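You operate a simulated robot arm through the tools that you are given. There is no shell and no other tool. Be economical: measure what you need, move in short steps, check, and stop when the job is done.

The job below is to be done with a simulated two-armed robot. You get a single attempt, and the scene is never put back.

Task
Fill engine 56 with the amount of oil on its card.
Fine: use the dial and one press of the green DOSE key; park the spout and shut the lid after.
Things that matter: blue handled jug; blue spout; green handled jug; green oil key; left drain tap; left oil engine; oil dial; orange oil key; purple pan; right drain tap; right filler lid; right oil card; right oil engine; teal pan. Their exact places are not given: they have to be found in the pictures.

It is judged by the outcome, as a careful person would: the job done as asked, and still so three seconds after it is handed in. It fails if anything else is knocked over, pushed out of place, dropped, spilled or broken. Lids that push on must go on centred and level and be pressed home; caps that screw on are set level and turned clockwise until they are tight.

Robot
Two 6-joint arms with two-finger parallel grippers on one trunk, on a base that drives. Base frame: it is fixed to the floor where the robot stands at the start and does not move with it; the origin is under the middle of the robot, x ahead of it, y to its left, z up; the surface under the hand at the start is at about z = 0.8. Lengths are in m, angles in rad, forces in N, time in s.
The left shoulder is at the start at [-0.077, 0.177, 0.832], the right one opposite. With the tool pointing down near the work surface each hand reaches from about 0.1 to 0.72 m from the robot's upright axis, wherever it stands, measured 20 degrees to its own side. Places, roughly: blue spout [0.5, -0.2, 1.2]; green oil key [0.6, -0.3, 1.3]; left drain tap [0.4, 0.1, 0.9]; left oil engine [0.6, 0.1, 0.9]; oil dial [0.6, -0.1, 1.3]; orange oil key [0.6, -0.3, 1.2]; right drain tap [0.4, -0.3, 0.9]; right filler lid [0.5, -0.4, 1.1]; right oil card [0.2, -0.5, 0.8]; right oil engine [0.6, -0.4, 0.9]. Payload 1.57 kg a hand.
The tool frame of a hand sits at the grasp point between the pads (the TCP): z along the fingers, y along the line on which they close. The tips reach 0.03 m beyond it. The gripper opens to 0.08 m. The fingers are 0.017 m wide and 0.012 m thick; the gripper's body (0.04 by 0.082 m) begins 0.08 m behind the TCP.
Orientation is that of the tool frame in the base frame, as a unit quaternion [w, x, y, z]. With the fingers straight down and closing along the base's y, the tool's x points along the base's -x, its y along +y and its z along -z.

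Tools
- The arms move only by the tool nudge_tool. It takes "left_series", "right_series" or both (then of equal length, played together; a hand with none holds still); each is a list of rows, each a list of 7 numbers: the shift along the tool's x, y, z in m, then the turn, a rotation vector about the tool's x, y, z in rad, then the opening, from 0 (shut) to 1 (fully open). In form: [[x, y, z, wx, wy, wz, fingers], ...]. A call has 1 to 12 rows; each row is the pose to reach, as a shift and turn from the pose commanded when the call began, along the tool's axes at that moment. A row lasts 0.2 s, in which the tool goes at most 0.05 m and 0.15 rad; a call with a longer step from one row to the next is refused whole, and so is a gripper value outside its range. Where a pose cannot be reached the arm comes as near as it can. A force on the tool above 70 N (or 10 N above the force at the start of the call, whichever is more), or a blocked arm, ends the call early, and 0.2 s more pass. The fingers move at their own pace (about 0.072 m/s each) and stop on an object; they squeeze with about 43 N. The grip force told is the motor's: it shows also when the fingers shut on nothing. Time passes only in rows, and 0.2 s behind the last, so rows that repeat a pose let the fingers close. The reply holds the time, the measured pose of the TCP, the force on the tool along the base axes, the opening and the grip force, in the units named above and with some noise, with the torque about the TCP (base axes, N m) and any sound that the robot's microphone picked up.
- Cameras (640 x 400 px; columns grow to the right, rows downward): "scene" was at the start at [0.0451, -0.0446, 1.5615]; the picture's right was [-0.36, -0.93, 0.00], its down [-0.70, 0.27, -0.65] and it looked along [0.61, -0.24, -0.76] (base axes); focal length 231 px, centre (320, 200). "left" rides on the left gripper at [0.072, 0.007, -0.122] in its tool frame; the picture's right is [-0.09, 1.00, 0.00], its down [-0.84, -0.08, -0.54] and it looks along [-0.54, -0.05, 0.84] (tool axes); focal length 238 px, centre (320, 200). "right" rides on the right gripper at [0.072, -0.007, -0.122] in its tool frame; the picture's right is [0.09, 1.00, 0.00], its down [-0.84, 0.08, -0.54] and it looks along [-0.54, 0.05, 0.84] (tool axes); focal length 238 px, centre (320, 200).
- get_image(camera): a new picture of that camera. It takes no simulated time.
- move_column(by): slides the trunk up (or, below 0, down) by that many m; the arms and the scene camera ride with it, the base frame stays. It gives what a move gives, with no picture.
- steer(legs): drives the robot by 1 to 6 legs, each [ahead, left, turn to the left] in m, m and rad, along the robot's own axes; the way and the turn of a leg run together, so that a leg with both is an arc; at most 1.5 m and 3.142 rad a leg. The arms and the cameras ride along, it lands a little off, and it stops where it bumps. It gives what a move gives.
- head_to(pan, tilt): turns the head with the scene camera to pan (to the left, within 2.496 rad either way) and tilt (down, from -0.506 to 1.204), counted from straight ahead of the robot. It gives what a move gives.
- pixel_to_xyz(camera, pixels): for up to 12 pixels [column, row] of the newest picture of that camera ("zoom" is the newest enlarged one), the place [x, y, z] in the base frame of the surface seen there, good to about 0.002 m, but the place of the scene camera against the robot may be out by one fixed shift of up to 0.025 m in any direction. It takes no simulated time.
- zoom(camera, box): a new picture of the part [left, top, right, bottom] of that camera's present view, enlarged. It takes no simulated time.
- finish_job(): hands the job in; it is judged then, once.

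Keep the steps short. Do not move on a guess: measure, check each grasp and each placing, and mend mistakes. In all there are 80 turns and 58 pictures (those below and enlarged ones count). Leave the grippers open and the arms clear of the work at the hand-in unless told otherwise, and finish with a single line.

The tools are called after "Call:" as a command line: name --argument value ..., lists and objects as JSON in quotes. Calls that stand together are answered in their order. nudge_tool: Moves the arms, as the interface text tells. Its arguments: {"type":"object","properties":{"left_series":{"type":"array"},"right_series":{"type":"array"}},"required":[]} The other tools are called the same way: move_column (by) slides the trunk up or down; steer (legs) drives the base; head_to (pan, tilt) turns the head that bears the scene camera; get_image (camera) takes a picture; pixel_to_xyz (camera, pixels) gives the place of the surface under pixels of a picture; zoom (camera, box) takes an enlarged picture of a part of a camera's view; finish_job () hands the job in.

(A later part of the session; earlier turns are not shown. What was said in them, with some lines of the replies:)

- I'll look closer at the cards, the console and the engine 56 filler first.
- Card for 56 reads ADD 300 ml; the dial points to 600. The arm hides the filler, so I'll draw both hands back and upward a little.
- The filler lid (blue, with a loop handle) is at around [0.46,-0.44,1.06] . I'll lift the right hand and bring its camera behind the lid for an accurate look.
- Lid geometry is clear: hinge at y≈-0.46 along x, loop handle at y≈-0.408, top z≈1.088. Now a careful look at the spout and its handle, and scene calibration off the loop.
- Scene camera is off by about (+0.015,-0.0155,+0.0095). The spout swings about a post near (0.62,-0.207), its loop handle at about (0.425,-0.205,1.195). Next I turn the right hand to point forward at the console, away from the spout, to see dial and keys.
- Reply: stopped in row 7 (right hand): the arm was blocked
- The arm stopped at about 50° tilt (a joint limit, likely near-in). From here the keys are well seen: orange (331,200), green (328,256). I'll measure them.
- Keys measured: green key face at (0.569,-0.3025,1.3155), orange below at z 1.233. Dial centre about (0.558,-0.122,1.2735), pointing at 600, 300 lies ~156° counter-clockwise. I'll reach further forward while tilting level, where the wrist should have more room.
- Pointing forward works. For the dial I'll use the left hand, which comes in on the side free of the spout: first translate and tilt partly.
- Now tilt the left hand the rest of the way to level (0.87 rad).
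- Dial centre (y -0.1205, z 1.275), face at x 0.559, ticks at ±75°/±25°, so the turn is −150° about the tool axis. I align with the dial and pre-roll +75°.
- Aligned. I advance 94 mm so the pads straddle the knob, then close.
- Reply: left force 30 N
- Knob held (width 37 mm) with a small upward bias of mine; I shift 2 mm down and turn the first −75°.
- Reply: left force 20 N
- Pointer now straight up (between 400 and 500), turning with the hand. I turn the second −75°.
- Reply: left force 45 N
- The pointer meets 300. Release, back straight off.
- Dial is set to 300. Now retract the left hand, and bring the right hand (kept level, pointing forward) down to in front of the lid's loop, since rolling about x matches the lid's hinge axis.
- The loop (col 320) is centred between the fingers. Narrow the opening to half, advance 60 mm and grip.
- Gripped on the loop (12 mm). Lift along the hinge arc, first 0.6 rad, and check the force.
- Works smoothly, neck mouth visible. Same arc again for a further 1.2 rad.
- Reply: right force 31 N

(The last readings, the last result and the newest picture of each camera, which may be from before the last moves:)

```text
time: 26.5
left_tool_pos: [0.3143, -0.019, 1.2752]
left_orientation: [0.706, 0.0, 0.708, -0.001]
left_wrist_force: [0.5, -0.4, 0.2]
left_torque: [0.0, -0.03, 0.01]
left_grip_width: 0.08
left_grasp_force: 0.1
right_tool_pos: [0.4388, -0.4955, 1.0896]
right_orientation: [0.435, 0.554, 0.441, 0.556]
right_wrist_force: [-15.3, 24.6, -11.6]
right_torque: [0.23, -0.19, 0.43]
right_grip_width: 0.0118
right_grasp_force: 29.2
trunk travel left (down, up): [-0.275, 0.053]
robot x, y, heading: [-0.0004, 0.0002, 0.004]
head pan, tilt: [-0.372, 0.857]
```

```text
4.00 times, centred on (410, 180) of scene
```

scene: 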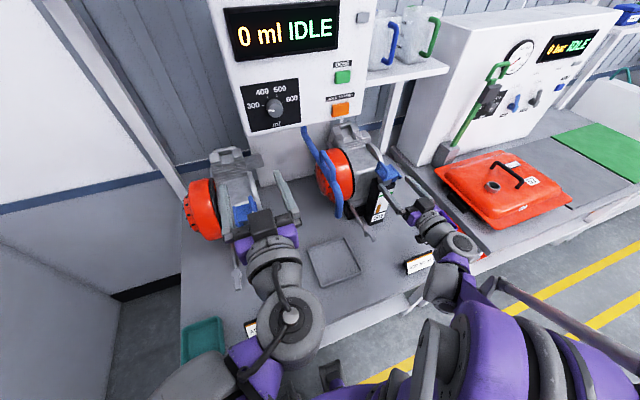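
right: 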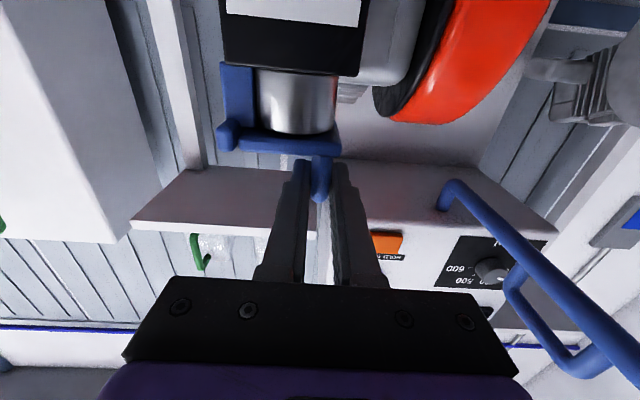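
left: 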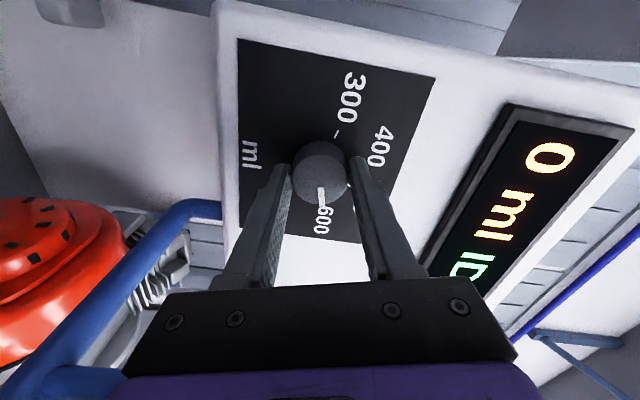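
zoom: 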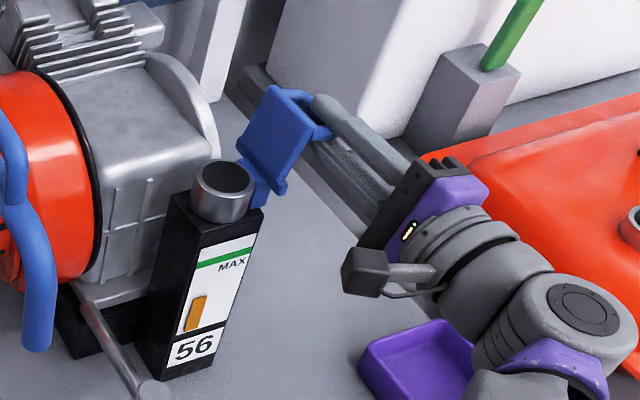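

Lid is open past vertical. Release gently and back straight out.

Call:
nudge_tool --right_series '[[0, 0, 0, 0, 0, 0, 0.4], [0, 0, 0, 0, 0, 0, 0.4], [0, 0, -0.03, 0, 0, 0, 0.4], [0, 0, -0.07, 0, 0, 0, 0.4], [0, 0, -0.11, 0, 0, 0, 0.4]]'

Call:
zoom --camera "scene" --box '[340, 130, 480, 230]'

Call:
pixel_to_xyz --camera "zoom" --pixels '[[270, 130], [250, 150], [272, 90], [325, 130], [225, 180], [222, 165], [192, 180], [252, 180]]'

```text
time: 27.7
left_tool_pos: [0.3159, -0.0212, 1.2751]
left_orientation: [0.706, 0.001, 0.708, 0.0]
left_wrist_force: [-0.6, 0.2, 0.3]
left_torque: [0.02, 0.0, 0.02]
left_grip_width: 0.08
left_grasp_force: 0.0
right_tool_pos: [0.3287, -0.4983, 1.0889]
right_orientation: [0.436, 0.554, 0.441, 0.555]
right_wrist_force: [0.4, -0.5, 0.0]
right_torque: [-0.02, -0.02, -0.01]
right_grip_width: 0.0321
right_grasp_force: 0.0
trunk travel left (down, up): [-0.275, 0.053]
robot x, y, heading: [0.0016, -0.003, -0.002]
head pan, tilt: [-0.372, 0.857]
```

```text
4.00 times, centred on (410, 180) of scene
```

zoom: 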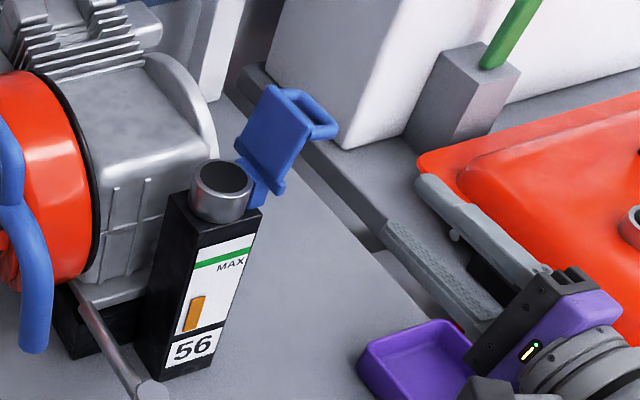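

```text
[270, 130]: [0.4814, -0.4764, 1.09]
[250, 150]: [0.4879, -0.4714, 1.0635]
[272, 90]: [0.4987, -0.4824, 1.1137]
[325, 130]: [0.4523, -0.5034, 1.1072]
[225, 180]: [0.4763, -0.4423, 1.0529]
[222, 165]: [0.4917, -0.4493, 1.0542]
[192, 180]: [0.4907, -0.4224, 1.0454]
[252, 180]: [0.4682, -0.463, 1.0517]
```

Lid stays open. Now unroll the right wrist while rising clear, towards gripping the spout handle.

Call:
nudge_tool --right_series '[[0.01, 0.02, 0.0, 0, 0, -0.15, 0.4], [0.02, 0.05, 0.0, 0, 0, -0.3, 0.4], [0.035, 0.08, 0.0, 0, 0, -0.45, 0.4], [0.05, 0.11, 0.01, 0, 0, -0.6, 0.4], [0.07, 0.13, 0.02, 0, 0, -0.75, 0.4], [0.085, 0.144, 0.03, 0, 0, -0.9, 0.4], [0.085, 0.144, 0.03, 0, 0, -1.05, 0.4], [0.085, 0.144, 0.03, 0, 0, -1.2, 0.4], [0.085, 0.144, 0.03, 0, 0, -1.35, 0.4], [0.085, 0.144, 0.03, 0, 0, -1.5, 0.4], [0.085, 0.144, 0.03, 0, 0, -1.65, 0.4], [0.085, 0.144, 0.03, 0, 0, -1.8, 0.4]]'

```text
time: 30.3
left_tool_pos: [0.3163, -0.021, 1.2733]
left_orientation: [0.705, 0.001, 0.709, 0.0]
left_wrist_force: [0.2, -0.8, -0.3]
left_torque: [0.0, 0.03, -0.03]
left_grip_width: 0.0802
left_grasp_force: 0.1
right_tool_pos: [0.3606, -0.4498, 1.2494]
right_orientation: [0.705, -0.002, 0.709, 0.002]
right_wrist_force: [0.3, 0.4, 0.3]
right_torque: [0.02, -0.01, 0.03]
right_grip_width: 0.0318
right_grasp_force: 0.0
trunk travel left (down, up): [-0.275, 0.053]
robot x, y, heading: [-0.0004, 0.0026, -0.0]
head pan, tilt: [-0.372, 0.857]
```

Tool-down would be out of reach up here, so I'll grip the spout loop from the front, pitched slightly down. Move above it: (0.395,-0.207,1.25), fingers open.

Call:
nudge_tool --left_series '[[0, 0.01, 0, 0, 0, 0, 1], [0, 0.02, 0, 0, 0, 0, 1], [0, 0.03, 0, 0, 0, 0, 1], [0, 0.04, 0, 0, 0, 0, 1], [0, 0.05, 0, 0, 0, 0, 1], [0, 0.06, 0, 0, 0, 0, 1]]' --right_series '[[0, 0.043, 0, 0, 0.05, 0, 1], [0, 0.083, 0, 0, 0.1, 0, 1], [0, 0.123, 0, 0, 0.15, 0, 1], [0, 0.163, 0.01, 0, 0.2, 0, 1], [0, 0.203, 0.02, 0, 0.25, 0, 1], [0, 0.243, 0.034, 0, 0.3, 0, 1]]'

Call:
get_image --camera "right"

Call:
get_image --camera "scene"

```text
time: 31.0
left_tool_pos: [0.3148, 0.0016, 1.2739]
left_orientation: [0.706, 0.0, 0.709, 0.001]
left_wrist_force: [-0.1, -0.1, -0.7]
left_torque: [0.03, 0.03, 0.02]
left_grip_width: 0.0801
left_grasp_force: 0.1
right_tool_pos: [0.4069, -0.3856, 1.2726]
right_orientation: [0.663, -0.011, 0.748, 0.015]
right_wrist_force: [0.1, -0.1, 0.6]
right_torque: [-0.03, 0.03, 0.02]
right_grip_width: 0.08
right_grasp_force: 0.0
trunk travel left (down, up): [-0.275, 0.053]
robot x, y, heading: [-0.0022, -0.0005, -0.006]
head pan, tilt: [-0.372, 0.857]
stopped in row 3 (right hand): the arm was blocked; the commanded pose is now the measured one
```

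```text
25 pictures are left
```

right: 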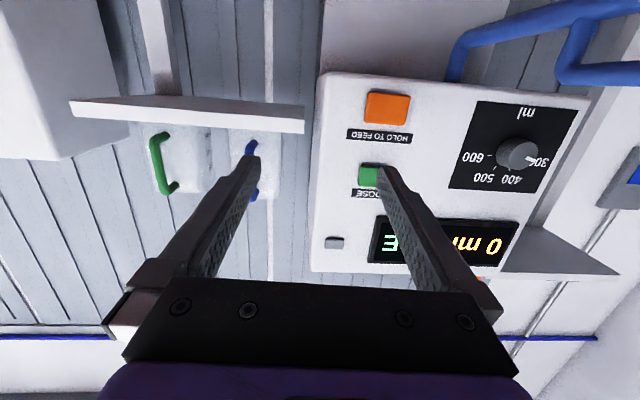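

```text
24 pictures are left
```

scene: 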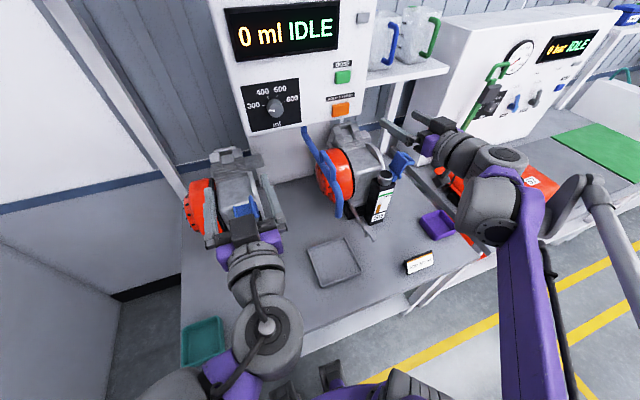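

The wrist branch won't cross in front of the shoulder while level. I'll step out, tilt the hand down to ~40° from vertical (the other branch), then raise the trunk for reach.

Call:
nudge_tool --right_series '[[-0.003, -0.018, 0.023, 0, 0, 0, 1], [-0.005, -0.035, 0.045, 0, 0, 0, 1], [-0.005, -0.035, 0.045, 0, 0.14, 0, 1], [-0.005, -0.035, 0.045, 0, 0.28, 0, 1], [-0.005, -0.035, 0.045, 0, 0.42, 0, 1], [-0.005, -0.035, 0.045, 0, 0.56, 0, 1], [-0.005, -0.035, 0.045, 0, 0.7, 0, 1], [-0.005, -0.035, 0.045, 0, 0.8, 0, 1]]'

Call:
move_column --by 0.05

```text
time: 32.8
left_tool_pos: [0.3164, 0.0022, 1.2744]
left_orientation: [0.706, 0.0, 0.709, 0.001]
left_wrist_force: [-0.3, 0.1, -0.1]
left_torque: [0.01, -0.01, 0.0]
left_grip_width: 0.0801
left_grasp_force: 0.0
right_tool_pos: [0.4552, -0.4207, 1.2716]
right_orientation: [0.318, -0.016, 0.948, 0.009]
right_wrist_force: [0.6, 0.1, 0.1]
right_torque: [0.0, 0.03, 0.0]
right_grip_width: 0.08
right_grasp_force: 0.0
trunk travel left (down, up): [-0.275, 0.053]
robot x, y, heading: [-0.0031, -0.0006, -0.004]
head pan, tilt: [-0.372, 0.857]
```

```text
time: 33.7
left_tool_pos: [0.3159, 0.002, 1.3251]
left_orientation: [0.706, 0.0, 0.709, 0.001]
left_wrist_force: [0.4, 0.1, -0.7]
left_torque: [0.0, 0.01, 0.01]
left_grip_width: 0.0799
left_grasp_force: 0.1
right_tool_pos: [0.4532, -0.4193, 1.3211]
right_orientation: [0.319, -0.014, 0.948, 0.008]
right_wrist_force: [-0.5, 0.1, -0.2]
right_torque: [0.03, 0.0, 0.04]
right_grip_width: 0.0799
right_grasp_force: 0.1
trunk travel left (down, up): [-0.325, 0.003]
robot x, y, heading: [-0.0004, -0.0041, 0.0]
head pan, tilt: [-0.372, 0.857]
```

Call:
nudge_tool --right_series '[[0.015, 0.042, 0.004, 0, 0, 0, 1], [0.03, 0.084, 0.008, 0.005, 0, 0.005, 1], [0.045, 0.126, 0.012, 0.01, 0, 0.012, 1], [0.06, 0.168, 0.016, 0.015, 0, 0.02, 1], [0.0747, 0.212, 0.0217, 0.019, 0, 0.025, 1]]'

Call:
get_image --camera "right"

```text
time: 34.9
left_tool_pos: [0.3149, 0.0025, 1.3257]
left_orientation: [0.705, 0.0, 0.709, 0.001]
left_wrist_force: [0.4, -0.8, 0.8]
left_torque: [0.02, 0.04, -0.05]
left_grip_width: 0.0803
left_grasp_force: 0.0
right_tool_pos: [0.3994, -0.2075, 1.2607]
right_orientation: [0.32, -0.001, 0.948, 0.004]
right_wrist_force: [-0.2, 0.1, 1.1]
right_torque: [0.0, -0.01, 0.05]
right_grip_width: 0.0804
right_grasp_force: 0.0
trunk travel left (down, up): [-0.325, 0.003]
robot x, y, heading: [-0.0009, 0.0045, 0.005]
head pan, tilt: [-0.372, 0.857]
```

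```text
23 pictures are left
```

right: 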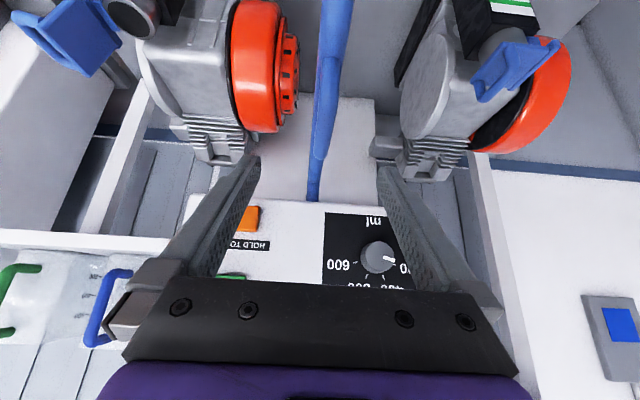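

The spout lies between the fingers. Measure handle and spout base.

Call:
pixel_to_xyz --camera "right" --pixels '[[330, 60], [328, 90], [325, 120], [320, 150], [314, 185], [335, 20], [313, 197], [322, 140]]'

Call:
zoom --camera "right" --box '[280, 0, 380, 200]'

```text
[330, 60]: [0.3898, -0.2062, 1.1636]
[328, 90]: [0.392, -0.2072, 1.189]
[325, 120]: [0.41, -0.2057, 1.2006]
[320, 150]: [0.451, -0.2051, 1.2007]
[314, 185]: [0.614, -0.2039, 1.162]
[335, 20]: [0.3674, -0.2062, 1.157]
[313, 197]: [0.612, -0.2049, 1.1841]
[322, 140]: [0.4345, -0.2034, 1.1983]
```

```text
2.00 times, centred on (330, 100) of right
```

zoom: 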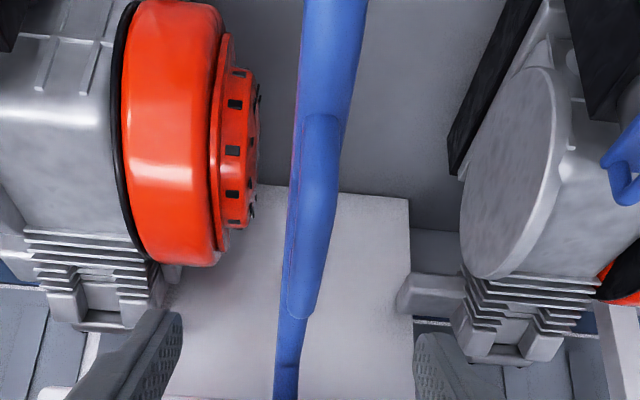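

Loop handle: y≈-0.205, top z 1.200; pivot near (0.622,-0.2045). Descend and grip the top bar.

Call:
nudge_tool --right_series '[[0.014, 0.0025, 0.025, 0, 0, 0, 1], [0.0286, 0.0025, 0.0509, 0, 0, 0, 1], [0.0286, 0.0025, 0.0509, 0, 0, 0, 0.05], [0.0286, 0.0025, 0.0509, 0, 0, 0, 0.05], [0.0286, 0.0025, 0.0509, 0, 0, 0, 0.05], [0.0286, 0.0025, 0.0509, 0, 0, 0, 0.05]]'

Call:
get_image --camera "right"

```text
time: 36.3
left_tool_pos: [0.3163, 0.0027, 1.3248]
left_orientation: [0.705, 0.001, 0.709, 0.001]
left_wrist_force: [0.7, 0.7, 0.0]
left_torque: [-0.01, -0.01, -0.01]
left_grip_width: 0.08
left_grasp_force: 0.1
right_tool_pos: [0.409, -0.2047, 1.2022]
right_orientation: [0.32, -0.001, 0.948, 0.004]
right_wrist_force: [0.1, 0.7, -1.7]
right_torque: [-0.01, -0.16, -0.24]
right_grip_width: 0.0136
right_grasp_force: 30.1
trunk travel left (down, up): [-0.325, 0.003]
robot x, y, heading: [0.0006, -0.0015, 0.005]
head pan, tilt: [-0.372, 0.857]
```

```text
21 pictures are left
```

right: 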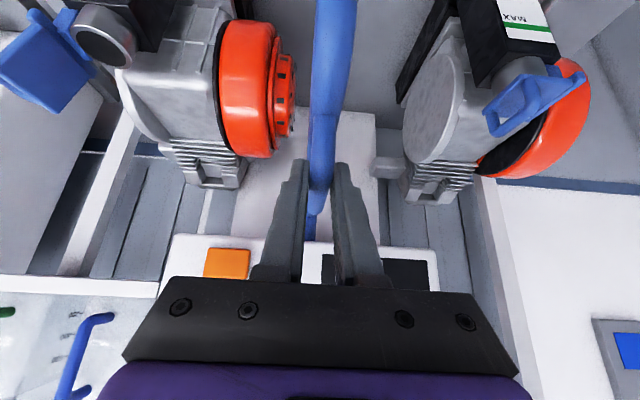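

Gripped (13.6 mm). Swing about the pivot; first 0.42 rad to check force.

Call:
nudge_tool --right_series '[[-0.0017, -0.0297, 0.0013, -0.085, 0, -0.1116, 0.05], [-0.0066, -0.0589, 0.005, -0.17, 0, -0.2232, 0.05], [-0.0148, -0.0869, 0.0112, -0.255, 0, -0.3347, 0.05]]'

```text
time: 37.1
left_tool_pos: [0.3156, 0.0006, 1.3253]
left_orientation: [0.705, 0.001, 0.709, 0.001]
left_wrist_force: [1.4, -0.3, -0.1]
left_torque: [0.01, -0.03, 0.02]
left_grip_width: 0.0801
left_grasp_force: 0.1
right_tool_pos: [0.4284, -0.2946, 1.2036]
right_orientation: [0.314, -0.199, 0.926, 0.073]
right_wrist_force: [-2.4, -3.2, 0.9]
right_torque: [-0.3, 0.72, -0.18]
right_grip_width: 0.0134
right_grasp_force: 30.1
trunk travel left (down, up): [-0.325, 0.003]
robot x, y, heading: [0.0027, 0.0, 0.001]
head pan, tilt: [-0.372, 0.857]
```

Low force. Continue the remaining 0.53 rad.

Call:
nudge_tool --right_series '[[-0.0017, -0.0297, 0.0013, -0.085, 0, -0.1116, 0.05], [-0.0066, -0.0589, 0.005, -0.17, 0, -0.2232, 0.05], [-0.0148, -0.0869, 0.0112, -0.255, 0, -0.3347, 0.05], [-0.0233, -0.1077, 0.0177, -0.3217, 0, -0.4224, 0.05]]'

Call:
zoom --camera "scene" --box '[320, 120, 460, 260]'

Call:
get_image --camera "right"

```text
time: 38.1
left_tool_pos: [0.3153, 0.0014, 1.3259]
left_orientation: [0.706, 0.001, 0.708, 0.0]
left_wrist_force: [-0.4, 0.3, 0.5]
left_torque: [-0.04, -0.02, 0.0]
left_grip_width: 0.0798
left_grasp_force: 0.2
right_tool_pos: [0.4984, -0.3806, 1.2021]
right_orientation: [0.287, -0.434, 0.841, 0.151]
right_wrist_force: [-1.9, -8.1, 13.8]
right_torque: [0.33, -0.22, -0.47]
right_grip_width: 0.0136
right_grasp_force: 30.6
trunk travel left (down, up): [-0.325, 0.003]
robot x, y, heading: [0.003, -0.0036, -0.002]
head pan, tilt: [-0.372, 0.857]
```

```text
2.86 times, centred on (390, 190) of scene
```

zoom: 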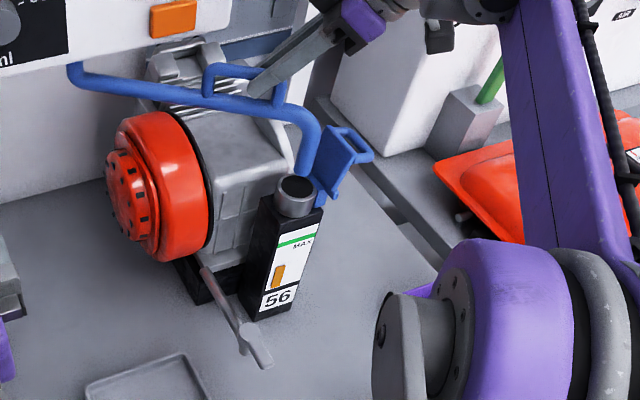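

```text
19 pictures are left
```

right: 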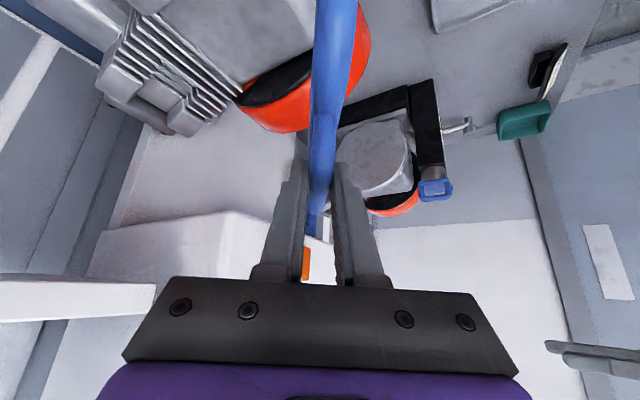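

Call:
zoom --camera "scene" --box '[365, 155, 425, 205]'

Call:
pixel_to_xyz --camera "zoom" --pixels '[[180, 140], [220, 150], [250, 140], [170, 245], [250, 245], [210, 280], [140, 250], [210, 205], [180, 190], [240, 180]]'

```text
8.00 times, centred on (395, 180) of scene
```

zoom: 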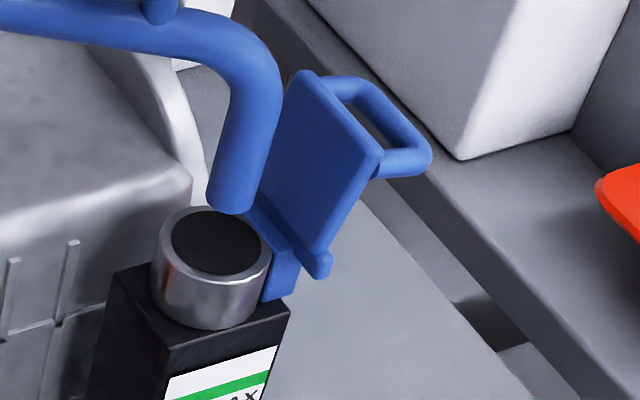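

```text
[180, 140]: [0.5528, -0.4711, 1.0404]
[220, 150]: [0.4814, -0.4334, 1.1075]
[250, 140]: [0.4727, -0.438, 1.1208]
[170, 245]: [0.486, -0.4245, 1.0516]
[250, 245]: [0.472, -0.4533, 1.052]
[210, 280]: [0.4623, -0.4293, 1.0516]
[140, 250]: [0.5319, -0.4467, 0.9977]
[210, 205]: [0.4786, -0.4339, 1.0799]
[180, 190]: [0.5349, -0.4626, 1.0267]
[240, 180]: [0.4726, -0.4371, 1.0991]
```

Tip sits about 3–6 mm past the neck's centre line. Nudge back 3 mm, then release and lift the hand away.

Call:
nudge_tool --right_series '[[0, 0.0035, 0, 0, 0, 0, 0.05], [0, 0.0035, 0, 0, 0, 0, 0.05], [0, 0.0035, 0, 0, 0, 0, 0.4], [0, 0.0035, 0, 0, 0, 0, 0.4], [0, 0.0035, -0.03, 0, 0, 0, 0.4], [0, 0.0035, -0.06, 0, 0, 0, 0.4], [0, 0.0035, -0.09, 0, 0, 0, 0.4]]'

Call:
zoom --camera "scene" --box '[365, 155, 425, 205]'

Call:
pixel_to_xyz --camera "zoom" --pixels '[[225, 190], [205, 190], [245, 190], [225, 150], [175, 235], [258, 245], [215, 272], [215, 260], [160, 230], [268, 250]]'

```text
time: 39.7
left_tool_pos: [0.3157, 0.002, 1.3261]
left_orientation: [0.706, 0.001, 0.709, 0.0]
left_wrist_force: [0.5, 0.3, -0.6]
left_torque: [0.02, 0.02, -0.03]
left_grip_width: 0.08
left_grasp_force: 0.1
right_tool_pos: [0.4645, -0.4224, 1.2731]
right_orientation: [0.285, -0.434, 0.841, 0.15]
right_wrist_force: [0.7, 1.0, 0.2]
right_torque: [-0.01, -0.02, -0.01]
right_grip_width: 0.032
right_grasp_force: 0.0
trunk travel left (down, up): [-0.325, 0.003]
robot x, y, heading: [-0.0007, -0.0052, -0.001]
head pan, tilt: [-0.372, 0.857]
```

```text
8.00 times, centred on (395, 180) of scene
```

zoom: 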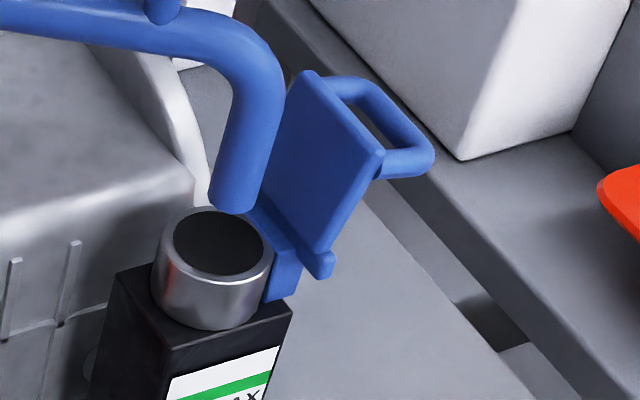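

```text
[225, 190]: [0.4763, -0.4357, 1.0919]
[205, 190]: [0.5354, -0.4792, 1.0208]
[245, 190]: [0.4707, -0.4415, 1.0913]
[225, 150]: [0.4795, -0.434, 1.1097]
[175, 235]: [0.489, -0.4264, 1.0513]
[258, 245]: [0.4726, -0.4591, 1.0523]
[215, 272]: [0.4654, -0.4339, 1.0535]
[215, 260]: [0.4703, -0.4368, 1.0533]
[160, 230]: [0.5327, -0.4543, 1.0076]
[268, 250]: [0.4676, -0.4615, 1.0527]
```

Spout tip is centred over the neck within a few mm. Next: turn the right hand back to straight ahead while rising, then level it for the DOSE key.

Call:
nudge_tool --right_series '[[-0.008, 0.0, -0.016, 0, 0, 0, 0.2], [-0.016, 0.004, -0.03, 0.08, 0, 0.1, 0.0], [-0.0227, 0.008, -0.0394, 0.16, 0, 0.21, 0.0], [-0.0227, 0.008, -0.0394, 0.245, 0, 0.32, 0.0], [-0.0227, 0.008, -0.0394, 0.33, 0, 0.43, 0.0], [-0.0227, 0.008, -0.0394, 0.415, 0, 0.54, 0.0], [-0.0227, 0.008, -0.0394, 0.5, 0, 0.65, 0.0], [-0.0227, 0.008, -0.0394, 0.577, 0, 0.757, 0.0]]'

```text
time: 41.5
left_tool_pos: [0.3161, 0.003, 1.3251]
left_orientation: [0.705, 0.001, 0.709, 0.0]
left_wrist_force: [-0.3, 0.5, 0.9]
left_torque: [-0.01, 0.02, -0.01]
left_grip_width: 0.0801
left_grasp_force: 0.1
right_tool_pos: [0.4539, -0.4224, 1.3177]
right_orientation: [0.319, 0.0, 0.948, 0.004]
right_wrist_force: [0.0, -0.3, -0.8]
right_torque: [0.01, 0.0, -0.02]
right_grip_width: 0.0001
right_grasp_force: 21.1
trunk travel left (down, up): [-0.325, 0.003]
robot x, y, heading: [-0.0, -0.0004, -0.003]
head pan, tilt: [-0.372, 0.857]
```

Call:
nudge_tool --right_series '[[0, 0, 0, 0, -0.132, 0, 0], [0, 0, 0, 0, -0.264, 0, 0], [0, 0, 0, 0, -0.396, 0, 0], [0, 0, 0, 0, -0.528, 0, 0], [0, 0, 0, 0, -0.66, 0, 0], [0, 0, 0, 0, -0.79, 0, 0], [0, 0, 0, 0, -0.92, 0, 0]]'

Call:
get_image --camera "right"

```text
time: 43.1
left_tool_pos: [0.315, 0.0027, 1.3246]
left_orientation: [0.705, 0.0, 0.709, 0.001]
left_wrist_force: [-0.4, 0.0, 1.0]
left_torque: [0.01, -0.03, -0.06]
left_grip_width: 0.0802
left_grasp_force: 0.0
right_tool_pos: [0.4547, -0.4225, 1.3182]
right_orientation: [0.707, 0.001, 0.707, 0.004]
right_wrist_force: [-0.8, 0.3, -0.4]
right_torque: [0.01, 0.03, 0.0]
right_grip_width: 0.0
right_grasp_force: 21.4
trunk travel left (down, up): [-0.325, 0.003]
robot x, y, heading: [0.0024, 0.0002, 0.003]
head pan, tilt: [-0.372, 0.857]
```

```text
16 pictures are left
```

right: 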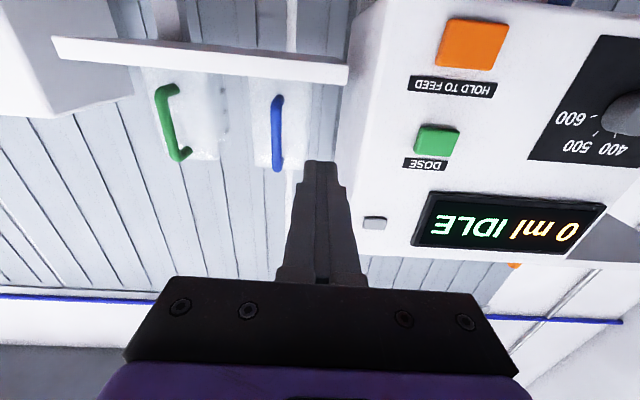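

Call:
pixel_to_xyz --camera "right" --pixels '[[437, 141], [420, 141], [455, 140], [440, 128], [436, 154], [472, 45]]'

Call:
nudge_tool --right_series '[[0, 0.03, 0.015, 0, 0, 0, 0], [0, 0.06, 0.03, 0, 0, 0, 0], [0, 0.09, 0.04, 0, 0, 0, 0], [0, 0.119, 0.045, 0, 0, 0, 0]]'

```text
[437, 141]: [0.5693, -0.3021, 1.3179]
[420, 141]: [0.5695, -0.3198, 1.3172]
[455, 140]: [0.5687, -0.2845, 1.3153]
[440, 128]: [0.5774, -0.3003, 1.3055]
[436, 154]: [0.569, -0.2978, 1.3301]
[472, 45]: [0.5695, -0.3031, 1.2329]
```

```text
time: 44.1
left_tool_pos: [0.3154, 0.0019, 1.3248]
left_orientation: [0.705, -0.001, 0.709, 0.001]
left_wrist_force: [-0.5, 0.1, -0.2]
left_torque: [-0.01, 0.02, -0.04]
left_grip_width: 0.0801
left_grasp_force: 0.0
right_tool_pos: [0.4993, -0.3024, 1.3183]
right_orientation: [0.707, 0.002, 0.707, 0.004]
right_wrist_force: [0.6, 0.5, -0.6]
right_torque: [0.04, -0.03, 0.02]
right_grip_width: 0.0002
right_grasp_force: 21.4
trunk travel left (down, up): [-0.325, 0.003]
robot x, y, heading: [0.0022, -0.0007, -0.003]
head pan, tilt: [-0.372, 0.857]
```

Closed fingertip is in front of the green key's centre (y -0.302, z 1.318), 40 mm away. One push and retract.

Call:
nudge_tool --right_series '[[0, 0, 0.03, 0, 0, 0, 0], [0, 0, 0.04, 0, 0, 0, 0], [0, 0, 0.045, 0, 0, 0, 0], [0, 0, 0.048, 0, 0, 0, 0], [0, 0, 0.03, 0, 0, 0, 0], [0, 0, 0.0, 0, 0, 0, 0], [0, 0, -0.03, 0, 0, 0, 0]]'

Call:
get_image --camera "scene"

```text
time: 45.7
left_tool_pos: [0.3153, 0.0021, 1.3249]
left_orientation: [0.705, 0.001, 0.709, 0.0]
left_wrist_force: [0.0, -0.3, 1.2]
left_torque: [0.01, 0.02, 0.0]
left_grip_width: 0.0801
left_grasp_force: 0.0
right_tool_pos: [0.4684, -0.3047, 1.3191]
right_orientation: [0.707, 0.002, 0.707, 0.004]
right_wrist_force: [-0.8, -0.1, 0.6]
right_torque: [0.04, -0.04, 0.0]
right_grip_width: 0.0
right_grasp_force: 21.6
trunk travel left (down, up): [-0.325, 0.003]
robot x, y, heading: [0.0004, 0.0027, -0.001]
head pan, tilt: [-0.372, 0.857]
heard: click
```

```text
15 pictures are left
```

scene: 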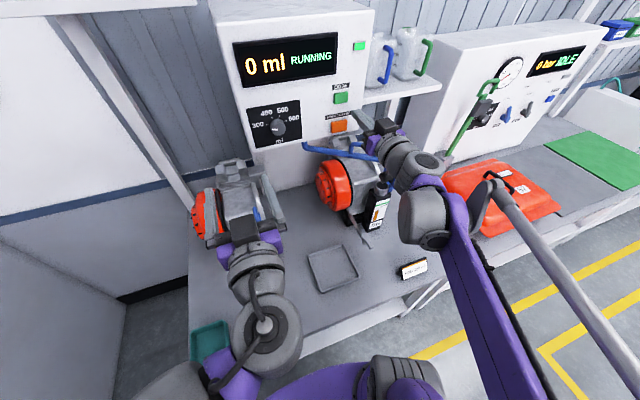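

Click heard and the display reads RUNNING. While it doses, I move the hand back out and tilt it down for the spout grip.

Call:
nudge_tool --right_series '[[0, -0.04, -0.005, 0, 0, 0, 0], [0, -0.08, -0.01, 0, 0, 0, 0], [0, -0.118, -0.013, 0, 0, 0, 0], [0, -0.118, -0.013, 0, 0.132, 0, 0.5], [0, -0.118, -0.013, 0, 0.264, 0, 0.5], [0, -0.118, -0.013, 0, 0.396, 0, 0.5], [0, -0.118, -0.013, 0, 0.528, 0, 0.5], [0, -0.118, -0.013, 0, 0.66, 0, 0.5], [0, -0.118, -0.013, 0, 0.79, 0, 0.5], [0, -0.118, -0.013, 0, 0.92, 0, 0.5]]'

Call:
zoom --camera "scene" --box '[220, 20, 440, 240]'

```text
time: 47.9
left_tool_pos: [0.3169, 0.0026, 1.3235]
left_orientation: [0.705, 0.0, 0.709, 0.001]
left_wrist_force: [0.1, 0.4, -0.2]
left_torque: [0.0, -0.02, 0.01]
left_grip_width: 0.0798
left_grasp_force: 0.0
right_tool_pos: [0.4578, -0.4232, 1.3176]
right_orientation: [0.318, -0.001, 0.948, 0.004]
right_wrist_force: [0.6, -0.5, 1.0]
right_torque: [0.02, 0.01, 0.02]
right_grip_width: 0.04
right_grasp_force: 0.0
trunk travel left (down, up): [-0.325, 0.003]
robot x, y, heading: [-0.001, 0.003, -0.003]
head pan, tilt: [-0.372, 0.857]
```

```text
1.82 times, centred on (330, 130) of scene
```

zoom: 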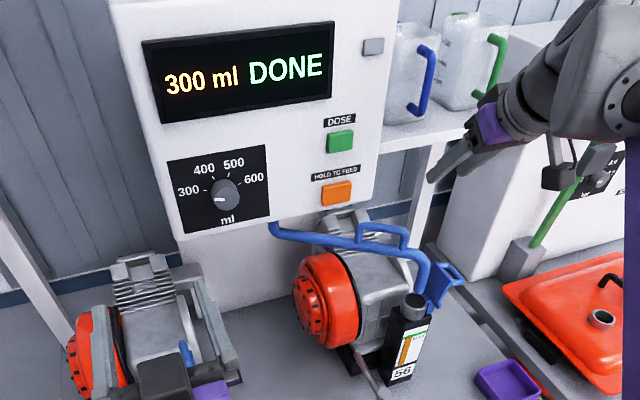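

Display: 300 ml DONE, level up to below MAX. Yaw back to match the swung spout and go to the pre-grip point.

Call:
nudge_tool --right_series '[[0, 0, 0, -0.083, 0, -0.108, 0.6], [0, 0, 0, -0.165, 0, -0.216, 0.6], [0, 0, 0, -0.247, 0, -0.325, 0.6], [0, 0, 0, -0.33, 0, -0.433, 0.6], [0, 0, 0, -0.412, 0, -0.541, 0.6], [0, 0, 0, -0.495, 0, -0.65, 0.6], [0, 0, 0, -0.572, 0, -0.751, 0.6], [0.0217, 0.001, 0.0396, -0.572, 0, -0.751, 0.6]]'

Call:
get_image --camera "right"

```text
time: 49.7
left_tool_pos: [0.3149, 0.0021, 1.3244]
left_orientation: [0.706, 0.0, 0.708, 0.0]
left_wrist_force: [0.3, 0.6, -0.7]
left_torque: [-0.01, -0.03, 0.02]
left_grip_width: 0.0801
left_grasp_force: 0.0
right_tool_pos: [0.4633, -0.4197, 1.2734]
right_orientation: [0.286, -0.432, 0.842, 0.149]
right_wrist_force: [-0.1, -1.1, -0.4]
right_torque: [-0.02, 0.0, -0.02]
right_grip_width: 0.0478
right_grasp_force: 0.0
trunk travel left (down, up): [-0.325, 0.003]
robot x, y, heading: [-0.0001, 0.0034, -0.002]
head pan, tilt: [-0.372, 0.857]
```

```text
13 pictures are left
```

right: 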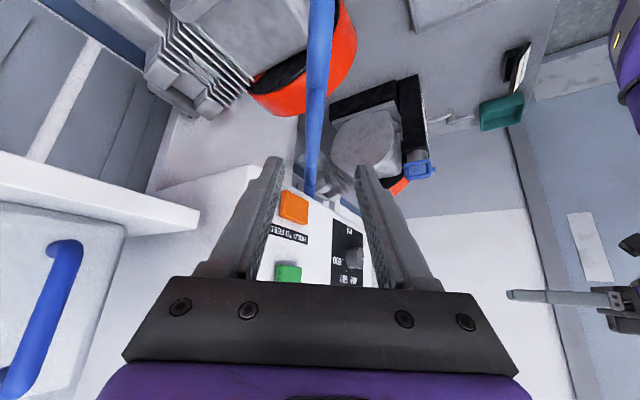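

Loop bar is between the fingers. Advance 90 mm along the tool axis and grip.

Call:
nudge_tool --right_series '[[0, -0.001, 0.045, 0, 0, 0, 0.6], [0, -0.001, 0.09, 0, 0, 0, 0.6], [0, -0.001, 0.09, 0, 0, 0, 0.05], [0, -0.001, 0.09, 0, 0, 0, 0.05], [0, -0.001, 0.09, 0, 0, 0, 0.05]]'

```text
time: 50.9
left_tool_pos: [0.316, 0.0022, 1.324]
left_orientation: [0.705, 0.001, 0.709, 0.0]
left_wrist_force: [0.1, 0.3, 0.7]
left_torque: [0.0, 0.0, 0.03]
left_grip_width: 0.0801
left_grasp_force: 0.0
right_tool_pos: [0.4963, -0.3764, 1.2024]
right_orientation: [0.285, -0.43, 0.843, 0.149]
right_wrist_force: [3.9, -0.2, -0.7]
right_torque: [0.12, -0.16, -0.64]
right_grip_width: 0.0134
right_grasp_force: 30.3
trunk travel left (down, up): [-0.325, 0.003]
robot x, y, heading: [0.0008, -0.0042, -0.008]
head pan, tilt: [-0.372, 0.857]
```

Gripped. Swing back first 0.42 rad.

Call:
nudge_tool --right_series '[[-0.0017, 0.0297, 0.0013, 0.085, 0, 0.1116, 0.05], [-0.0066, 0.0589, 0.005, 0.17, 0, 0.2232, 0.05], [-0.0148, 0.0869, 0.0112, 0.255, 0, 0.3347, 0.05]]'

Call:
nudge_tool --right_series '[[-0.0017, 0.0297, 0.0013, 0.085, 0, 0.1116, 0.05], [-0.0066, 0.0589, 0.005, 0.17, 0, 0.2232, 0.05], [-0.0148, 0.0869, 0.0112, 0.255, 0, 0.3347, 0.05], [-0.0224, 0.1057, 0.017, 0.315, 0, 0.4136, 0.05], [-0.0224, 0.1057, 0.017, 0.315, 0, 0.4136, 0.05]]'

Call:
get_image --camera "scene"

```text
time: 51.7
left_tool_pos: [0.3179, 0.0034, 1.3248]
left_orientation: [0.704, 0.001, 0.71, -0.001]
left_wrist_force: [0.1, 0.4, -1.0]
left_torque: [0.02, 0.02, -0.02]
left_grip_width: 0.0798
left_grasp_force: 0.2
right_tool_pos: [0.4369, -0.3101, 1.2008]
right_orientation: [0.308, -0.245, 0.915, 0.086]
right_wrist_force: [9.2, 2.8, -4.3]
right_torque: [0.06, -0.35, -0.54]
right_grip_width: 0.0135
right_grasp_force: 29.9
trunk travel left (down, up): [-0.325, 0.003]
robot x, y, heading: [0.0006, -0.0027, -0.0]
head pan, tilt: [-0.372, 0.857]
```

```text
time: 52.9
left_tool_pos: [0.3194, 0.0019, 1.3236]
left_orientation: [0.704, 0.001, 0.71, 0.001]
left_wrist_force: [0.8, 0.6, -0.5]
left_torque: [-0.01, -0.02, 0.02]
left_grip_width: 0.08
left_grasp_force: 0.1
right_tool_pos: [0.4102, -0.2062, 1.2019]
right_orientation: [0.318, -0.003, 0.948, 0.005]
right_wrist_force: [16.5, -1.0, -12.0]
right_torque: [-0.03, -0.24, -0.34]
right_grip_width: 0.0135
right_grasp_force: 29.7
trunk travel left (down, up): [-0.325, 0.003]
robot x, y, heading: [0.0028, -0.0008, 0.002]
head pan, tilt: [-0.372, 0.857]
```

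```text
12 pictures are left
```

scene: 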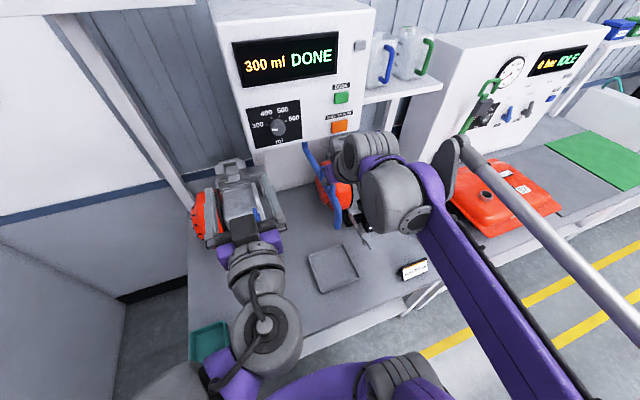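

Nearly parked; push the last 1.5 mm, release, lift straight off and go back outward.

Call:
nudge_tool --right_series '[[0, 0.0015, 0, 0, 0, 0, 0.05], [0, 0.0015, 0, 0, 0, 0, 0.8], [0, 0.0015, 0, 0, 0, 0, 0.8], [-0.018, 0.0015, -0.024, 0, 0, 0, 0.8], [-0.0364, 0.0, -0.0478, 0, 0, 0, 0.8], [-0.05, -0.04, -0.052, 0, 0, 0, 0.8], [-0.064, -0.08, -0.056, 0, 0, 0, 0.8], [-0.078, -0.125, -0.059, 0, 0, 0, 0.8], [-0.092, -0.17, -0.063, 0, 0, 0, 0.6], [-0.1075, -0.2145, -0.0667, 0, 0, 0, 0.5]]'

Call:
zoom --camera "scene" --box '[280, 110, 440, 260]'

Call:
pixel_to_xyz --camera "zoom" --pixels '[[146, 200], [170, 240], [200, 275], [235, 330], [240, 450], [242, 370], [232, 300], [180, 225]]'

```text
time: 55.1
left_tool_pos: [0.3165, 0.001, 1.3257]
left_orientation: [0.705, -0.001, 0.709, 0.002]
left_wrist_force: [-0.1, -0.1, -0.4]
left_torque: [-0.01, -0.01, -0.03]
left_grip_width: 0.08
left_grasp_force: 0.0
right_tool_pos: [0.4543, -0.4204, 1.3201]
right_orientation: [0.319, -0.002, 0.948, 0.005]
right_wrist_force: [0.0, 0.0, 0.5]
right_torque: [-0.01, 0.03, 0.01]
right_grip_width: 0.0401
right_grasp_force: 0.0
trunk travel left (down, up): [-0.325, 0.003]
robot x, y, heading: [0.002, -0.0016, 0.003]
head pan, tilt: [-0.372, 0.857]
```

```text
2.67 times, centred on (360, 185) of scene
```

zoom: 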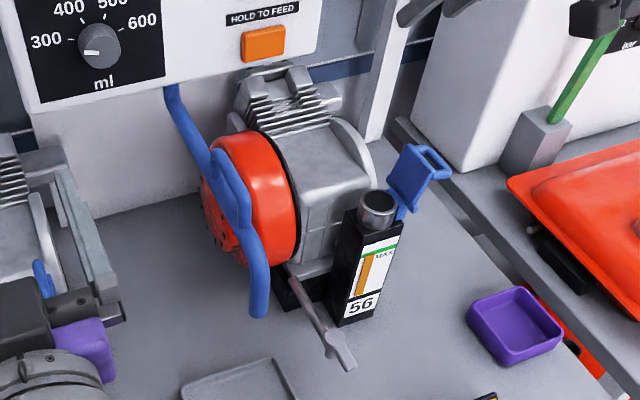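

```text
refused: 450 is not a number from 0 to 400
```

Spout looks parked as at the start. Verify its line, then level the right hand for the lid.

Call:
pixel_to_xyz --camera "zoom" --pixels '[[172, 95], [190, 135], [245, 235], [257, 270], [258, 305], [225, 165]]'

Call:
nudge_tool --right_series '[[0, 0, 0, 0, -0.132, 0, 0.5], [0, 0, 0, 0, -0.264, 0, 0.5], [0, 0, 0, 0, -0.396, 0, 0.5], [0, 0, 0, 0, -0.528, 0, 0.5], [0, 0, 0, 0, -0.66, 0, 0.5], [0, 0, 0, 0, -0.79, 0, 0.5], [0, 0, 0, 0, -0.92, 0, 0.5]]'

Call:
move_column --by -0.05

```text
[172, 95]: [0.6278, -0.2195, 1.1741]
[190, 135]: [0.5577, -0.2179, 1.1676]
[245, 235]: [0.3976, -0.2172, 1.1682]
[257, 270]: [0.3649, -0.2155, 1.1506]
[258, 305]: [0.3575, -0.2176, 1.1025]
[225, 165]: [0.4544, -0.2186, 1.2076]
```

```text
time: 56.7
left_tool_pos: [0.3152, 0.0026, 1.3235]
left_orientation: [0.705, 0.001, 0.709, 0.0]
left_wrist_force: [0.5, -0.1, 0.6]
left_torque: [0.0, 0.02, -0.01]
left_grip_width: 0.0801
left_grasp_force: 0.1
right_tool_pos: [0.4545, -0.4213, 1.3197]
right_orientation: [0.707, 0.0, 0.707, 0.005]
right_wrist_force: [-0.6, 0.8, -0.2]
right_torque: [-0.05, 0.01, -0.02]
right_grip_width: 0.0401
right_grasp_force: 0.1
trunk travel left (down, up): [-0.325, 0.003]
robot x, y, heading: [0.0019, -0.0012, 0.003]
head pan, tilt: [-0.372, 0.857]
```

```text
time: 57.6
left_tool_pos: [0.3167, 0.0013, 1.274]
left_orientation: [0.705, 0.0, 0.709, 0.001]
left_wrist_force: [-0.6, 0.0, 0.1]
left_torque: [0.01, 0.02, 0.01]
left_grip_width: 0.0801
left_grasp_force: 0.1
right_tool_pos: [0.4558, -0.4207, 1.2703]
right_orientation: [0.707, 0.0, 0.707, 0.005]
right_wrist_force: [1.3, -0.2, 0.2]
right_torque: [0.01, -0.02, 0.01]
right_grip_width: 0.0401
right_grasp_force: 0.0
trunk travel left (down, up): [-0.275, 0.053]
robot x, y, heading: [-0.0048, 0.0017, -0.002]
head pan, tilt: [-0.372, 0.857]
```

Spout line matches the start (y ≈ -0.217 in scene coordinates). Now back to the pre-grip pose at the open lid's loop, rolling 1.8 rad on the way.

Call:
nudge_tool --right_series '[[0, -0.01, -0.04, 0, 0, 0.15, 0.4], [0.01, -0.02, -0.08, 0, 0, 0.3, 0.4], [0.02, -0.03, -0.11, 0, 0, 0.45, 0.4], [0.05, -0.04, -0.127, 0, 0, 0.6, 0.4], [0.08, -0.05, -0.127, 0, 0, 0.75, 0.4], [0.11, -0.06, -0.127, 0, 0, 0.9, 0.4], [0.14, -0.07, -0.127, 0, 0, 1.05, 0.4], [0.165, -0.0776, -0.127, 0, 0, 1.2, 0.4], [0.1814, -0.0776, -0.127, 0, 0, 1.35, 0.4], [0.1814, -0.0776, -0.127, 0, 0, 1.5, 0.4], [0.1814, -0.0776, -0.127, 0, 0, 1.65, 0.4], [0.1814, -0.0776, -0.127, 0, 0, 1.8, 0.4]]'

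Call:
get_image --camera "right"

```text
time: 60.2
left_tool_pos: [0.3151, 0.0025, 1.2743]
left_orientation: [0.705, 0.0, 0.709, 0.001]
left_wrist_force: [-0.6, 0.4, -0.8]
left_torque: [-0.04, -0.02, 0.01]
left_grip_width: 0.0802
left_grasp_force: 0.2
right_tool_pos: [0.328, -0.4972, 1.087]
right_orientation: [0.434, 0.555, 0.44, 0.557]
right_wrist_force: [-1.0, 0.0, -0.2]
right_torque: [-0.01, 0.02, 0.02]
right_grip_width: 0.0319
right_grasp_force: 0.1
trunk travel left (down, up): [-0.275, 0.053]
robot x, y, heading: [0.0014, -0.0014, -0.002]
head pan, tilt: [-0.372, 0.857]
```

```text
10 pictures are left
```

right: 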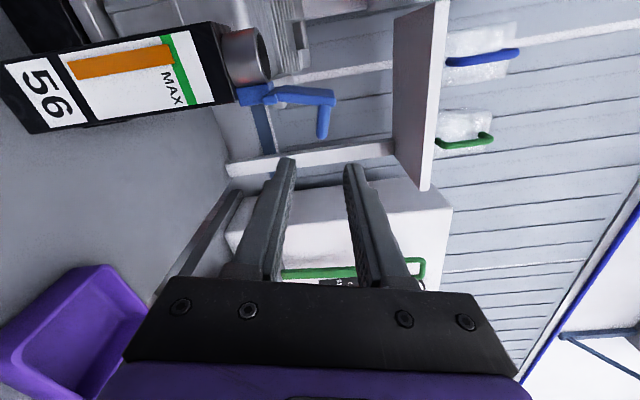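

Loop (col 324) is between the fingers. Advance 110 mm and grip.

Call:
nudge_tool --right_series '[[0, 0.002, 0.04, 0, 0, 0, 0.4], [0, 0.002, 0.08, 0, 0, 0, 0.4], [0, 0.002, 0.111, 0, 0, 0, 0.4], [0, 0.002, 0.111, 0, 0, 0, 0.05], [0, 0.002, 0.111, 0, 0, 0, 0.05], [0, 0.002, 0.111, 0, 0, 0, 0.05]]'

```text
time: 61.6
left_tool_pos: [0.3169, 0.0025, 1.2753]
left_orientation: [0.705, 0.001, 0.709, 0.0]
left_wrist_force: [-0.3, -0.3, -0.5]
left_torque: [0.0, 0.02, 0.01]
left_grip_width: 0.0802
left_grasp_force: 0.1
right_tool_pos: [0.4379, -0.4981, 1.0893]
right_orientation: [0.434, 0.554, 0.44, 0.557]
right_wrist_force: [9.5, -4.7, 13.4]
right_torque: [0.13, -0.19, -0.19]
right_grip_width: 0.0119
right_grasp_force: 29.2
trunk travel left (down, up): [-0.275, 0.053]
robot x, y, heading: [0.0005, 0.0014, 0.002]
head pan, tilt: [-0.372, 0.857]
```

Gripped. Close along the arc: 1.2 rad first.

Call:
nudge_tool --right_series '[[0.008, 0.0039, 0, 0, 0, -0.15, 0.05], [0.0166, 0.0066, 0, 0, 0, -0.3, 0.05], [0.0254, 0.0079, 0, 0, 0, -0.45, 0.05], [0.0343, 0.0079, 0, 0, 0, -0.6, 0.05], [0.0432, 0.0066, 0, 0, 0, -0.75, 0.05], [0.0517, 0.004, 0, 0, 0, -0.9, 0.05], [0.0597, 0.0001, 0, 0, 0, -1.05, 0.05], [0.0671, -0.0049, 0, 0, 0, -1.2, 0.05]]'

Call:
zoom --camera "scene" --box '[340, 140, 480, 230]'

```text
time: 63.4
left_tool_pos: [0.3169, 0.003, 1.2746]
left_orientation: [0.705, 0.0, 0.709, 0.001]
left_wrist_force: [0.2, -1.2, -0.2]
left_torque: [0.0, -0.01, -0.03]
left_grip_width: 0.08
left_grasp_force: 0.0
right_tool_pos: [0.4403, -0.4291, 1.0993]
right_orientation: [0.673, 0.208, 0.677, 0.213]
right_wrist_force: [14.8, -2.3, 5.2]
right_torque: [-0.24, 0.21, 0.24]
right_grip_width: 0.0123
right_grasp_force: 29.5
trunk travel left (down, up): [-0.275, 0.053]
robot x, y, heading: [0.0023, 0.0021, 0.001]
head pan, tilt: [-0.372, 0.857]
```

```text
4.44 times, centred on (410, 185) of scene
```

zoom: 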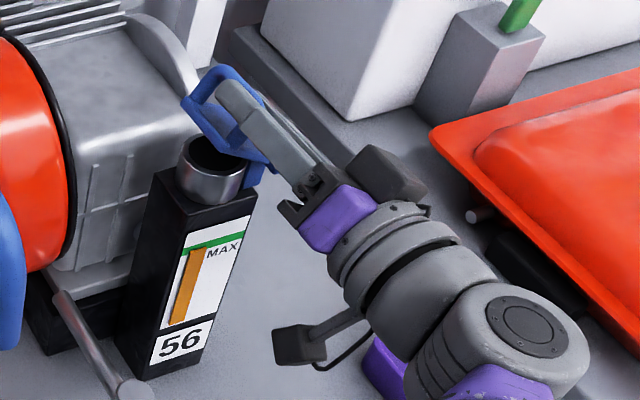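

The lid follows. Last 0.6 rad to closed.

Call:
nudge_tool --right_series '[[0.008, 0.0039, 0, 0, 0, -0.15, 0.05], [0.0166, 0.0066, 0, 0, 0, -0.3, 0.05], [0.0254, 0.0079, 0, 0, 0, -0.45, 0.05], [0.0343, 0.0079, 0, 0, 0, -0.6, 0.05], [0.0355, 0.0079, 0, 0, 0, -0.61, 0.05]]'

Call:
zoom --camera "scene" --box '[340, 140, 480, 230]'

```text
time: 64.6
left_tool_pos: [0.3163, -0.0004, 1.2746]
left_orientation: [0.706, 0.001, 0.708, 0.001]
left_wrist_force: [0.2, 0.1, -0.6]
left_torque: [-0.02, -0.02, 0.0]
left_grip_width: 0.08
left_grasp_force: 0.1
right_tool_pos: [0.4375, -0.4073, 1.0767]
right_orientation: [0.707, -0.001, 0.707, 0.001]
right_wrist_force: [13.7, -24.5, 25.7]
right_torque: [-0.27, -0.4, -0.56]
right_grip_width: 0.012
right_grasp_force: 29.3
trunk travel left (down, up): [-0.275, 0.053]
robot x, y, heading: [-0.0024, -0.001, 0.001]
head pan, tilt: [-0.372, 0.857]
```

```text
4.44 times, centred on (410, 185) of scene
```

zoom: 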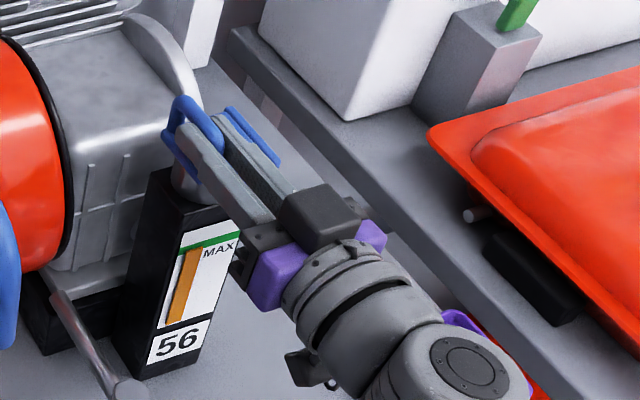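

Contact force shows the lid is on the neck. Release and back out, then check.

Call:
nudge_tool --right_series '[[0, 0, 0, 0, 0, 0, 0.5], [0, 0, 0, 0, 0, 0, 0.5], [0, 0, -0.03, 0, 0, 0, 0.5], [0, 0, -0.07, 0, 0, 0, 0.5], [0, 0, -0.11, 0, 0, 0, 0.5], [-0.02, -0.03, -0.11, 0, 0, 0, 1], [-0.04, -0.06, -0.11, 0, 0, 0, 1]]'

Call:
zoom --camera "scene" --box '[360, 140, 420, 180]'

Call:
zoom --camera "right" --box '[220, 20, 480, 200]'

```text
time: 66.2
left_tool_pos: [0.3162, 0.0025, 1.2759]
left_orientation: [0.705, 0.0, 0.71, 0.002]
left_wrist_force: [0.4, 0.2, -0.8]
left_torque: [0.01, 0.0, 0.04]
left_grip_width: 0.08
left_grasp_force: 0.0
right_tool_pos: [0.3272, -0.4652, 1.1174]
right_orientation: [0.707, -0.005, 0.708, 0.002]
right_wrist_force: [-0.9, -0.9, 0.3]
right_torque: [0.03, 0.03, 0.02]
right_grip_width: 0.0799
right_grasp_force: 0.1
trunk travel left (down, up): [-0.275, 0.053]
robot x, y, heading: [0.0025, -0.0004, 0.003]
head pan, tilt: [-0.372, 0.857]
```

```text
10.00 times, centred on (390, 160) of scene
```

zoom: 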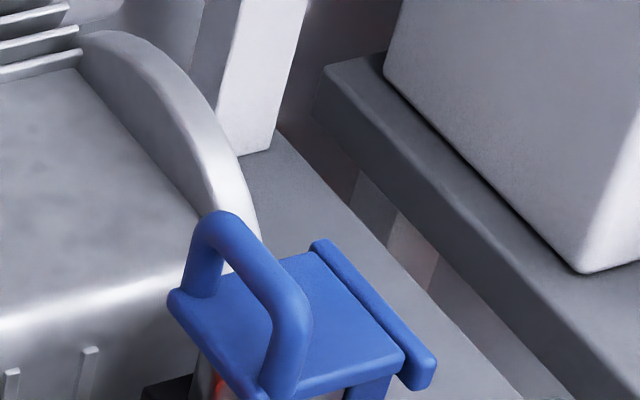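

```text
2.22 times, centred on (350, 110) of right
```

zoom: 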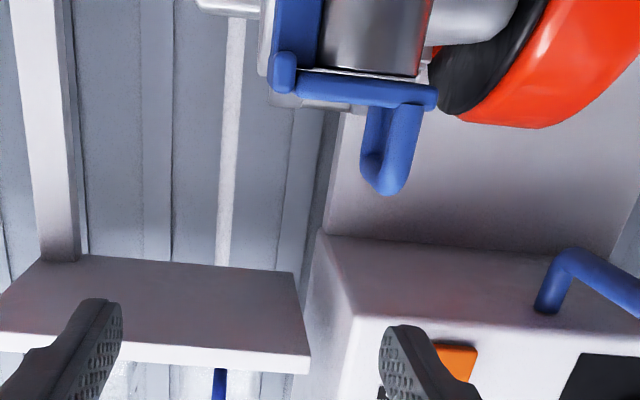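

The lid sits exactly as at the start, flush on the neck. One last overall look.

Call:
get_image --camera "scene"

```text
5 pictures are left
```

scene: 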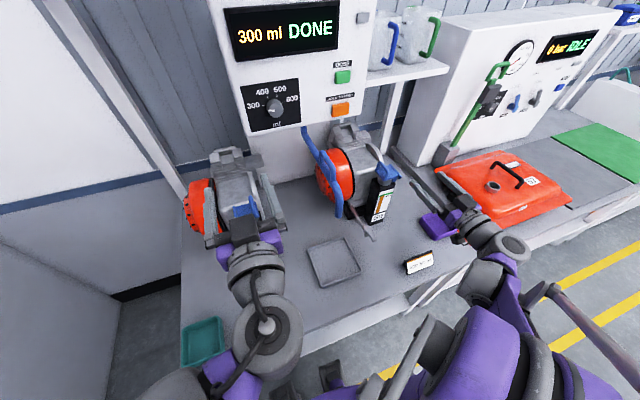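

Display reads 300 ml DONE, the spout is parked, the lid is shut, and both grippers are open and clear. I'm handing in.

Call:
finish_job

```text
The job is handed in.
```

Engine 56 was filled with the 300 ml on its card: I set the dial to 300 and pressed the green DOSE key once, then parked the spout and shut the lid.
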